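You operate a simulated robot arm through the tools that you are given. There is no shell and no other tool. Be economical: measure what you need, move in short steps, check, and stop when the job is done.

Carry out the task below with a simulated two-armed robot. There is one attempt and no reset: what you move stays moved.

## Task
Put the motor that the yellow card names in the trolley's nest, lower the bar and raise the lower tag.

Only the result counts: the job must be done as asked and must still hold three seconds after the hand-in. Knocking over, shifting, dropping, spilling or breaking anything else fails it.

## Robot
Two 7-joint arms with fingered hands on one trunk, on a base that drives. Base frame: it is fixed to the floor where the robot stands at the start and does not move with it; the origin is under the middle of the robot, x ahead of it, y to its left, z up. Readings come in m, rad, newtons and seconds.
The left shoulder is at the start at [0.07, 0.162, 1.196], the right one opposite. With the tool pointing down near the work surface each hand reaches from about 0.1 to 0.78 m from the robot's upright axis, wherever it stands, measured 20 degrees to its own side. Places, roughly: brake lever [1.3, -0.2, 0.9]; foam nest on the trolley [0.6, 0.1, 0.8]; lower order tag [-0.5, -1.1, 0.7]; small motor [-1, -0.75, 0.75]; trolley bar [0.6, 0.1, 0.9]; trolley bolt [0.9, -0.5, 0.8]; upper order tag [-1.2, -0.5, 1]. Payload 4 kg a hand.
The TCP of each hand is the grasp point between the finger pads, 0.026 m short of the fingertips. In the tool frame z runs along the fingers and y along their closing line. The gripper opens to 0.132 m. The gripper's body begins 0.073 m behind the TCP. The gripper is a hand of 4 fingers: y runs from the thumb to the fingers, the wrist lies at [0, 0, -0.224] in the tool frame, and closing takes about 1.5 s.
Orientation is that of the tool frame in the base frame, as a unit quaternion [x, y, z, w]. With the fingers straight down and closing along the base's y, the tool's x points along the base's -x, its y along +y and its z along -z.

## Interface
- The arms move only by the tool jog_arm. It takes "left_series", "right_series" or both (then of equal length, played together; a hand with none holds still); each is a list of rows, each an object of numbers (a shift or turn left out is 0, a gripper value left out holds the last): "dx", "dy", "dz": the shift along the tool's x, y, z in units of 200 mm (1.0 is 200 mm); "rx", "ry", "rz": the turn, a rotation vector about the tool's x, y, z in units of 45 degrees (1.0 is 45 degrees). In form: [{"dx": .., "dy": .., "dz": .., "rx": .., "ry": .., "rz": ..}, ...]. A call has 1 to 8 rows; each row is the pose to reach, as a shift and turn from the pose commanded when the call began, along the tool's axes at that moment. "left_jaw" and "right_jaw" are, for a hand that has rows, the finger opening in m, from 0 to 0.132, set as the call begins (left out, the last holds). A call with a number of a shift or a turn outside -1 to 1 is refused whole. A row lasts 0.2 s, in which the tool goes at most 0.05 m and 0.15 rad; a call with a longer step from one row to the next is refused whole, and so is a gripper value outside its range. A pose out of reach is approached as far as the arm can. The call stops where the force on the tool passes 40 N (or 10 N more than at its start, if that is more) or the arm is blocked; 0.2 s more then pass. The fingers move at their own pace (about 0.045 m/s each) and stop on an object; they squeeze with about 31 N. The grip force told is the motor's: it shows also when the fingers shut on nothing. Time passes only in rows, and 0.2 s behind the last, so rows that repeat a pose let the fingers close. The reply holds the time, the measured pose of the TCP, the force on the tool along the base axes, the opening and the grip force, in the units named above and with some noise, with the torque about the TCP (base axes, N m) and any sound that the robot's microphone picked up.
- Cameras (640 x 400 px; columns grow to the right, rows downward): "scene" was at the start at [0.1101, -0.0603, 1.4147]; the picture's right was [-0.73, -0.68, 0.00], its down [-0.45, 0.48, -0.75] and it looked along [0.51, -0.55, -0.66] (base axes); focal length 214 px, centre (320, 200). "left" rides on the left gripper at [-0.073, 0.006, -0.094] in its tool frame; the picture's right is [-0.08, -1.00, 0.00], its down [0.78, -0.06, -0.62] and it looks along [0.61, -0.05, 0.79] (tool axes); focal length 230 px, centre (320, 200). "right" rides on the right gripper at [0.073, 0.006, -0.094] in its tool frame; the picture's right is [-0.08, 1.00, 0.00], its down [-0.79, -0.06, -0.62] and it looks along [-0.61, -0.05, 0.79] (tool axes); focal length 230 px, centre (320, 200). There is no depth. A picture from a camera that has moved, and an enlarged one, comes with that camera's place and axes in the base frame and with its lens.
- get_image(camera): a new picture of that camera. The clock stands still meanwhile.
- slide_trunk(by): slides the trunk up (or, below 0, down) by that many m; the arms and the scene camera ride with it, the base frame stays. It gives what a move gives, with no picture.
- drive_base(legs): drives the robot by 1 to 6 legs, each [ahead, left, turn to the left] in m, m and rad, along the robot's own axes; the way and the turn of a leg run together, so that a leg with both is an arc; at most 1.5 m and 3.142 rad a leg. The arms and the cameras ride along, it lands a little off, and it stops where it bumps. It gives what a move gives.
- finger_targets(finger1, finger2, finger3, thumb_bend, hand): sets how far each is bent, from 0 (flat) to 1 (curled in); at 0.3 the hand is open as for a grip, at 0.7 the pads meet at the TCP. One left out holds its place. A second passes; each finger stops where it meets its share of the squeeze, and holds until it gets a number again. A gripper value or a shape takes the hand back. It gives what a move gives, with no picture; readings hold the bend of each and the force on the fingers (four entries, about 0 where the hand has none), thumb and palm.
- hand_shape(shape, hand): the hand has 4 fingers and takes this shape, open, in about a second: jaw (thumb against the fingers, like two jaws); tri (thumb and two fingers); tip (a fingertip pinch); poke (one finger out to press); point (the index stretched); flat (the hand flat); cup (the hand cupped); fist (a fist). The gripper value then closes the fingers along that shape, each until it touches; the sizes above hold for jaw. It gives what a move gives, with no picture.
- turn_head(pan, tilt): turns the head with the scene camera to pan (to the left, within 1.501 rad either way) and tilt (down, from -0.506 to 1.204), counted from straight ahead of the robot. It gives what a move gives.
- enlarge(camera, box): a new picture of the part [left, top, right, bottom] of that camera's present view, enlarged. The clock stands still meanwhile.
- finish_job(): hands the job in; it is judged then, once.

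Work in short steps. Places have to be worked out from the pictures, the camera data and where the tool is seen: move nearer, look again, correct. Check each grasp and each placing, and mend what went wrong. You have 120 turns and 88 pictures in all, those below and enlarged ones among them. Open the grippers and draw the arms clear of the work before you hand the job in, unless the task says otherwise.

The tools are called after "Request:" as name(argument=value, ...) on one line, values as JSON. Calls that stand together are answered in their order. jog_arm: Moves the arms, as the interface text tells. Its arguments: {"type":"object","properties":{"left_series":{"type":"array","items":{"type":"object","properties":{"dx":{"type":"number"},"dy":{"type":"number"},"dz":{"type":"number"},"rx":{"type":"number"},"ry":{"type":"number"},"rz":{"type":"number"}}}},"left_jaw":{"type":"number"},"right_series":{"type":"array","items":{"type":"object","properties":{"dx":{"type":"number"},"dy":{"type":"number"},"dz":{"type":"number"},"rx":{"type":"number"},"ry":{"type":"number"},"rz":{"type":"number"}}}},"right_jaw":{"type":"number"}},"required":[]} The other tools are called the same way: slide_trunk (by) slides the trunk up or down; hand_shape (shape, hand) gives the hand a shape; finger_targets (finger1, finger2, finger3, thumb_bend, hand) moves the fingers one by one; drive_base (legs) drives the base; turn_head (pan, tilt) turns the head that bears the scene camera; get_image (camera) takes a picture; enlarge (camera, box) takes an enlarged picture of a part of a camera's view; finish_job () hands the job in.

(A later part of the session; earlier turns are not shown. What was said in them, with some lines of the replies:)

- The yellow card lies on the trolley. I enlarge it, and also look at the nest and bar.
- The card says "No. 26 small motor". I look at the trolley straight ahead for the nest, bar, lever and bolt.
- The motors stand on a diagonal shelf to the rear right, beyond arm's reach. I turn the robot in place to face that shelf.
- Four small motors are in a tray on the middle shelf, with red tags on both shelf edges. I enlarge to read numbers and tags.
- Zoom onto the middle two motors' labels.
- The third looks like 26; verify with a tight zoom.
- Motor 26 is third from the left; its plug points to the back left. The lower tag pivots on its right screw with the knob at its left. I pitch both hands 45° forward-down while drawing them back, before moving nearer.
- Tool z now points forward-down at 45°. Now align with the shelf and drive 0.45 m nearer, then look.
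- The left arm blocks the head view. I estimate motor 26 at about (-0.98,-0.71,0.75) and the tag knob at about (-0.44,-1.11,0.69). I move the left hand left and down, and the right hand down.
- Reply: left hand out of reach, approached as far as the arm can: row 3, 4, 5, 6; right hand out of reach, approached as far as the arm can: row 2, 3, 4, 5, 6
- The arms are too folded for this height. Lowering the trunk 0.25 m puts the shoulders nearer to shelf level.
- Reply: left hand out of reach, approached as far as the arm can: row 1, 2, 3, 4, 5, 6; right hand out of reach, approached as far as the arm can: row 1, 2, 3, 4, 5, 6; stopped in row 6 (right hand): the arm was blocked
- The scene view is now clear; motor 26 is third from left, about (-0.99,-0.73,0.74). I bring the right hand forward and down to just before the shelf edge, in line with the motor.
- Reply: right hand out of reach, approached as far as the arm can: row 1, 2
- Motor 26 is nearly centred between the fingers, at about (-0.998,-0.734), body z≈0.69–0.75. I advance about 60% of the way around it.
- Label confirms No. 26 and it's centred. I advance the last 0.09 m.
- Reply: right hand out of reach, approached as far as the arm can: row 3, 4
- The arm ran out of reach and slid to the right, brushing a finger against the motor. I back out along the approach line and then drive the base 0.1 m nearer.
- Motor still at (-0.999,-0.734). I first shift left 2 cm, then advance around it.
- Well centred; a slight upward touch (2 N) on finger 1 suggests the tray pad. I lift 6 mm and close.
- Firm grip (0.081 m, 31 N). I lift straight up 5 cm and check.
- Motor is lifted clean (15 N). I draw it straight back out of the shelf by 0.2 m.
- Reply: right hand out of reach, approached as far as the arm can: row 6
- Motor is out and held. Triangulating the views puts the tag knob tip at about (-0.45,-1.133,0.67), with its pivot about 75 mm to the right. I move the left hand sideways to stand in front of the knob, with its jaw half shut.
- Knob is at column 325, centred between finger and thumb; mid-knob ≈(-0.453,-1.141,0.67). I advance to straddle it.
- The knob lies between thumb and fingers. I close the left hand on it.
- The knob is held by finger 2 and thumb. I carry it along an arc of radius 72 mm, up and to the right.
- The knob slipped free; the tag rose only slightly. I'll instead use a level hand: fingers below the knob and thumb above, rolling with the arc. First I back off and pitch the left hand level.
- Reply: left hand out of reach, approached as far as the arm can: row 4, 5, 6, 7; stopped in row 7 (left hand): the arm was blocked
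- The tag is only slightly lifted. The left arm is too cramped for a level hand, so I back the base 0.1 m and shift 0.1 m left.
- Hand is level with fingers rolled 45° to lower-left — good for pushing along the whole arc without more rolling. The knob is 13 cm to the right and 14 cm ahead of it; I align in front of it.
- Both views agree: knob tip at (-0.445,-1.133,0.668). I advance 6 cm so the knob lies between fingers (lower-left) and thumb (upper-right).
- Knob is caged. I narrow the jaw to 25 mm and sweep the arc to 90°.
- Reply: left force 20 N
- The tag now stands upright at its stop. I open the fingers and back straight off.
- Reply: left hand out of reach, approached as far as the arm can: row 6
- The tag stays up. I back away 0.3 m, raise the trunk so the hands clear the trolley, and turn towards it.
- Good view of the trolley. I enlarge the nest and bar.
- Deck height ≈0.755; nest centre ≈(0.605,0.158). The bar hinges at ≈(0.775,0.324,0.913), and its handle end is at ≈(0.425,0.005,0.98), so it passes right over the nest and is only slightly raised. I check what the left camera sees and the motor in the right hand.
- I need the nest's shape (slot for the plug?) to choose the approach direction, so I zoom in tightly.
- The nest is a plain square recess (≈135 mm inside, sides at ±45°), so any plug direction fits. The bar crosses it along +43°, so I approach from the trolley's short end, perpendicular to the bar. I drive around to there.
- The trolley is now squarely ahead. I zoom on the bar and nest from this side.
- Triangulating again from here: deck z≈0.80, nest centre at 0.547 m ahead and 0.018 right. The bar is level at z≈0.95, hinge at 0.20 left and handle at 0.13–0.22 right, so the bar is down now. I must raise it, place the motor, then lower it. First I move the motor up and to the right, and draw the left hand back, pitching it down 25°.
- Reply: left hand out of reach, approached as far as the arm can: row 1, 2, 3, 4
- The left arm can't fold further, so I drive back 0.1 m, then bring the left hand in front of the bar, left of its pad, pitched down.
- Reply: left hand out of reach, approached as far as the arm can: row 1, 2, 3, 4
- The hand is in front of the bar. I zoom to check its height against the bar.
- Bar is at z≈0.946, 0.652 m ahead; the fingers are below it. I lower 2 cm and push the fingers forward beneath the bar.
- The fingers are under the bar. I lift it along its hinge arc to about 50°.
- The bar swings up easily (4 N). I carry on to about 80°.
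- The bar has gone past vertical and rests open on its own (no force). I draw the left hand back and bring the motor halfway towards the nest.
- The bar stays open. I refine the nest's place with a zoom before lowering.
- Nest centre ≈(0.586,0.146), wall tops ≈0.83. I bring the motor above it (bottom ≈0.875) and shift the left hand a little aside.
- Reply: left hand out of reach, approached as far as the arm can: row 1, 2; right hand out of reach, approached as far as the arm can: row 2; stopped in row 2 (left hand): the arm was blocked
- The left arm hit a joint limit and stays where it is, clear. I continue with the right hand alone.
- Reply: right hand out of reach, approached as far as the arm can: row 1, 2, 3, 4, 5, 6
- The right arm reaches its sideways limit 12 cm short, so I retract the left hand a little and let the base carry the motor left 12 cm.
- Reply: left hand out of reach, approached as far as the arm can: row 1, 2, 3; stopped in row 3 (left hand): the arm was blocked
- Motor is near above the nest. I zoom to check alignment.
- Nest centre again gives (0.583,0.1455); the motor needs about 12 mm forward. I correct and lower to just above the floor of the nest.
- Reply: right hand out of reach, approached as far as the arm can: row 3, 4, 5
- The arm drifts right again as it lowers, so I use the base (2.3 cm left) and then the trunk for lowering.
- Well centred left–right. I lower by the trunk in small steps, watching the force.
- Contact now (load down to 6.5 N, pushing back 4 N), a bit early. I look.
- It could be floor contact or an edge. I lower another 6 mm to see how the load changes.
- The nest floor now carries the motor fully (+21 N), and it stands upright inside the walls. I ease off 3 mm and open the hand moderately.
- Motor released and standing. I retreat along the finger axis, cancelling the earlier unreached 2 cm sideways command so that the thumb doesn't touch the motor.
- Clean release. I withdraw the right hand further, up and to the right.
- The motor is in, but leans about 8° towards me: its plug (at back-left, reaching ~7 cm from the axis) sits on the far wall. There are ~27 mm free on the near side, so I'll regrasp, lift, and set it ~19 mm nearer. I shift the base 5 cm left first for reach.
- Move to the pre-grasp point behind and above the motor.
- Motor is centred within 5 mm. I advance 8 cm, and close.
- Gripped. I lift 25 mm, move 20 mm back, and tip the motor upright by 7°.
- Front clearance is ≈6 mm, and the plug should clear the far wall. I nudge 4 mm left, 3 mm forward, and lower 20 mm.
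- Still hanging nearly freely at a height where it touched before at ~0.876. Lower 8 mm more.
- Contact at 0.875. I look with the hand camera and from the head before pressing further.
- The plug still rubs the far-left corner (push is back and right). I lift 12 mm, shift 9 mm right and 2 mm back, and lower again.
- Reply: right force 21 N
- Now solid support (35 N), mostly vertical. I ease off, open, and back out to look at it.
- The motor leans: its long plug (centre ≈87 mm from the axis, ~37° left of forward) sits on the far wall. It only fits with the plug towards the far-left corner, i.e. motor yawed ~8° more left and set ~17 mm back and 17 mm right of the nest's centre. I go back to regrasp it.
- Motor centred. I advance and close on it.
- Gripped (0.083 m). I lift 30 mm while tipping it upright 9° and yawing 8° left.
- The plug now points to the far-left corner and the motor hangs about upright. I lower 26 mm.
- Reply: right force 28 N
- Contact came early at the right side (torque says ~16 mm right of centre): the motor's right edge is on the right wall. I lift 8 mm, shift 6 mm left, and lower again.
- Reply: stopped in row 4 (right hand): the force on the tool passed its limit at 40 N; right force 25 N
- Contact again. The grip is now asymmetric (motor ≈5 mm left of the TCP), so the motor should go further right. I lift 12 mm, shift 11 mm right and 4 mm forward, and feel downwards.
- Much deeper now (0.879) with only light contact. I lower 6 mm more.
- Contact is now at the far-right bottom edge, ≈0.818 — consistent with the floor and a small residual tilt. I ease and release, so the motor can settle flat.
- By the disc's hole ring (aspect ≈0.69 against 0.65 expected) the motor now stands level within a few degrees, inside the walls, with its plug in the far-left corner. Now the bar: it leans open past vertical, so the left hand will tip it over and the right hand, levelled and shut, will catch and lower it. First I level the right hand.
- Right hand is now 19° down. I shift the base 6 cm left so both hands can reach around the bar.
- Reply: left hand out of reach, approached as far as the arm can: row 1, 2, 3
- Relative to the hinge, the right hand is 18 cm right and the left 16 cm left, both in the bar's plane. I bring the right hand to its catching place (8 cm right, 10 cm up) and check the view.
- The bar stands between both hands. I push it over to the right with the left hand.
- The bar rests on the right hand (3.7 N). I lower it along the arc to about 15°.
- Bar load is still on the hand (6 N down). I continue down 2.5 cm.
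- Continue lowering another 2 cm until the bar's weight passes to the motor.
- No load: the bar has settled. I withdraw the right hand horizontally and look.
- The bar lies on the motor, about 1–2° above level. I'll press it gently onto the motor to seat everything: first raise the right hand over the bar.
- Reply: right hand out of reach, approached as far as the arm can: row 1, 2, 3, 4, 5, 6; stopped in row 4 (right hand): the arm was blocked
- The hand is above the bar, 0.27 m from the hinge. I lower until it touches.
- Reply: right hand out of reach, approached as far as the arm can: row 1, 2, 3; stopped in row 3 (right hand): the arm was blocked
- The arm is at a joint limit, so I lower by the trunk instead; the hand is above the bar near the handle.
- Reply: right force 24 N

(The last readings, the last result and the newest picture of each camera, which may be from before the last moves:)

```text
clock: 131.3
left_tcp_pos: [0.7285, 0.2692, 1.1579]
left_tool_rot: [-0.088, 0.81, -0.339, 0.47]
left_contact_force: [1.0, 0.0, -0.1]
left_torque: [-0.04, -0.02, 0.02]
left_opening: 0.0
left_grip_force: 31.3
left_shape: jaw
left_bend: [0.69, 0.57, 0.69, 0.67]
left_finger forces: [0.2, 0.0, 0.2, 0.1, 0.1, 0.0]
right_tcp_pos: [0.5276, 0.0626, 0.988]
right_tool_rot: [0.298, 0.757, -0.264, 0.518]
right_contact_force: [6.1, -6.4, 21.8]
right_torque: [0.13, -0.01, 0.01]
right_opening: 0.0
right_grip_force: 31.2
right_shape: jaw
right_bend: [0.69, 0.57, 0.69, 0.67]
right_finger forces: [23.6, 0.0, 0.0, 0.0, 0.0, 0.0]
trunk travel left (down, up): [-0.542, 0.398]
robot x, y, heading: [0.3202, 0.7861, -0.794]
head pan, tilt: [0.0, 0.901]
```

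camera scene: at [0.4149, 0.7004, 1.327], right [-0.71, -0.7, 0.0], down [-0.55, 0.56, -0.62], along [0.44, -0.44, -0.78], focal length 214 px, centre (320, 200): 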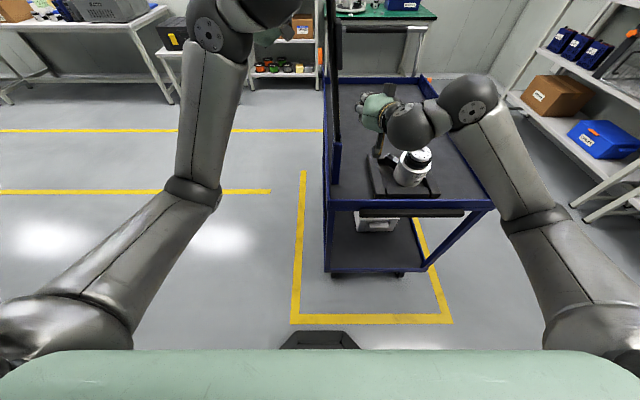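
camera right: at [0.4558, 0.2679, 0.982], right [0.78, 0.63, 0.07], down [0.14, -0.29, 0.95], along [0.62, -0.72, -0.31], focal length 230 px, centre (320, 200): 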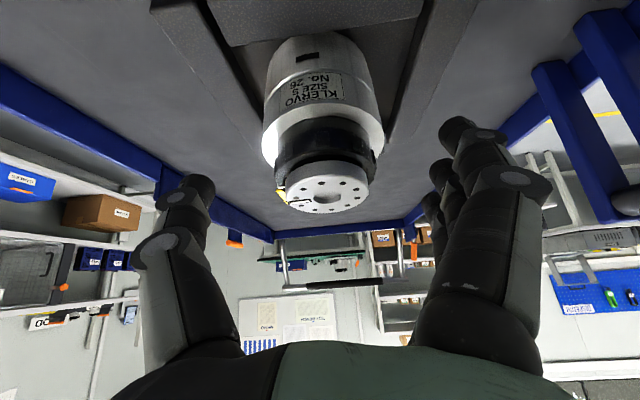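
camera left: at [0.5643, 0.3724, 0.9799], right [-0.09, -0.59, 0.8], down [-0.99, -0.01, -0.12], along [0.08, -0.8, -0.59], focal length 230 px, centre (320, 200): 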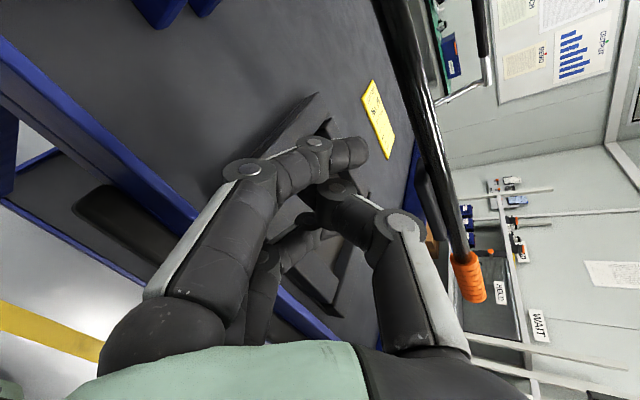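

The bar is solid against the motor (22 N with no give). I raise the trunk, back away, open the hands and take a last look.

Request:
slide_trunk(by=0.1)

Request:
drive_base(legs=[[-0.25, 0, 0]])

Request:
jog_arm(left_series=[{}, {}, {}, {}, {}, {}, {}], right_series=[{}, {}, {}, {}, {}, {}, {}], left_jaw=0.13, right_jaw=0.13)

Request:
enlarge(camera="scene", box=[300, 60, 480, 172])

```text
clock: 132.6
left_tcp_pos: [0.7287, 0.2661, 1.2582]
left_tool_rot: [-0.088, 0.811, -0.338, 0.469]
left_contact_force: [-0.4, 0.6, -1.7]
left_torque: [0.0, 0.01, -0.02]
left_opening: 0.0001
left_grip_force: 30.9
left_shape: jaw
left_bend: [0.69, 0.57, 0.69, 0.67]
left_finger forces: [0.0, 0.0, 0.0, 0.1, 0.1, 0.0]
right_tcp_pos: [0.5269, 0.0605, 1.0847]
right_tool_rot: [0.301, 0.758, -0.261, 0.516]
right_contact_force: [-0.1, 0.4, -0.2]
right_torque: [0.01, -0.01, 0.03]
right_opening: 0.0001
right_grip_force: 30.8
right_shape: jaw
right_bend: [0.69, 0.57, 0.69, 0.67]
right_finger forces: [0.1, 0.0, 0.1, 0.0, 0.0, 0.0]
trunk travel left (down, up): [-0.642, 0.298]
robot x, y, heading: [0.3258, 0.7905, -0.792]
head pan, tilt: [0.0, 0.901]
```

```text
clock: 134.5
left_tcp_pos: [0.5505, 0.4453, 1.2565]
left_tool_rot: [-0.086, 0.811, -0.339, 0.47]
left_contact_force: [-0.1, 0.6, -0.1]
left_torque: [-0.02, -0.02, -0.01]
left_opening: 0.0003
left_grip_force: 30.8
left_shape: jaw
left_bend: [0.69, 0.57, 0.69, 0.67]
left_finger forces: [0.0, 0.0, 0.0, 0.0, 0.1, 0.0]
right_tcp_pos: [0.3466, 0.2403, 1.0845]
right_tool_rot: [0.302, 0.758, -0.262, 0.516]
right_contact_force: [-0.1, -1.0, 0.0]
right_torque: [0.01, 0.04, 0.02]
right_opening: 0.0
right_grip_force: 31.3
right_shape: jaw
right_bend: [0.69, 0.57, 0.69, 0.67]
right_finger forces: [0.0, 0.0, 0.0, 0.0, 0.0, 0.1]
trunk travel left (down, up): [-0.642, 0.298]
robot x, y, heading: [0.1413, 0.9703, -0.791]
head pan, tilt: [0.0, 0.901]
```

```text
clock: 136.1
left_tcp_pos: [0.549, 0.4452, 1.2569]
left_tool_rot: [-0.087, 0.811, -0.339, 0.469]
left_contact_force: [-0.4, -0.5, 0.3]
left_torque: [-0.01, 0.02, 0.0]
left_opening: 0.1299
left_grip_force: 0.1
left_shape: jaw
left_bend: [0.33, 0.33, 0.33, 0.32]
left_finger forces: [0.0, 0.0, 0.0, 0.0, 0.1, 0.0]
right_tcp_pos: [0.3472, 0.2396, 1.085]
right_tool_rot: [0.302, 0.758, -0.263, 0.515]
right_contact_force: [0.3, 0.2, 0.0]
right_torque: [0.0, 0.0, 0.0]
right_opening: 0.1303
right_grip_force: 0.1
right_shape: jaw
right_bend: [0.33, 0.33, 0.33, 0.32]
right_finger forces: [0.0, 0.0, 0.0, 0.1, 0.0, 0.1]
trunk travel left (down, up): [-0.642, 0.298]
robot x, y, heading: [0.145, 0.9641, -0.792]
head pan, tilt: [0.0, 0.901]
```

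```text
3.56 times, centred on (390, 116) of scene
camera zoom: at [0.2353, 0.879, 1.3671], right [-0.71, -0.7, 0.0], down [-0.55, 0.56, -0.62], along [0.44, -0.44, -0.78], focal length 763 px, centre (71, 499)
```

zoom: 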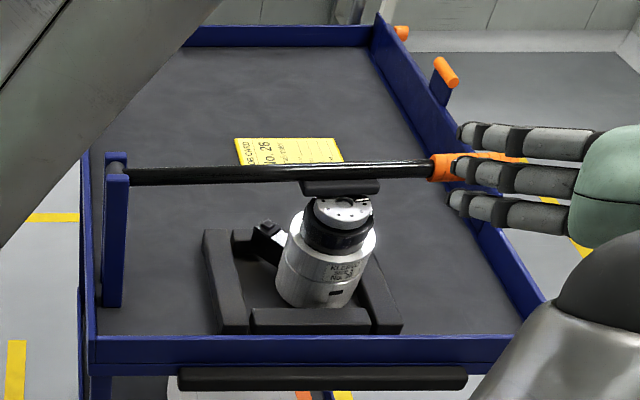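

The motor stands upright in the nest with the bar down on its top, and the hands are open and clear. I hand in.

Request:
finish_job()

```text
The job is handed in.
```

I put motor No. 26 in the trolley's nest, lowered the bar onto it and raised the lower order tag; the job is handed in. Three things I could not fully confirm:

- **Motor seating:** it is about 1–2 cm off the nest's centre, because its plug has to sit towards one corner. It looked upright within a few degrees, but I could not see whether the plug clears the nest wall.
- **Bar:** it ended about 2–3° above level. It is firm against the motor and did not give under about 22 N.
- **Lower tag:** it was upright and stayed up when I let go. I did not look at it again after leaving the shelf.
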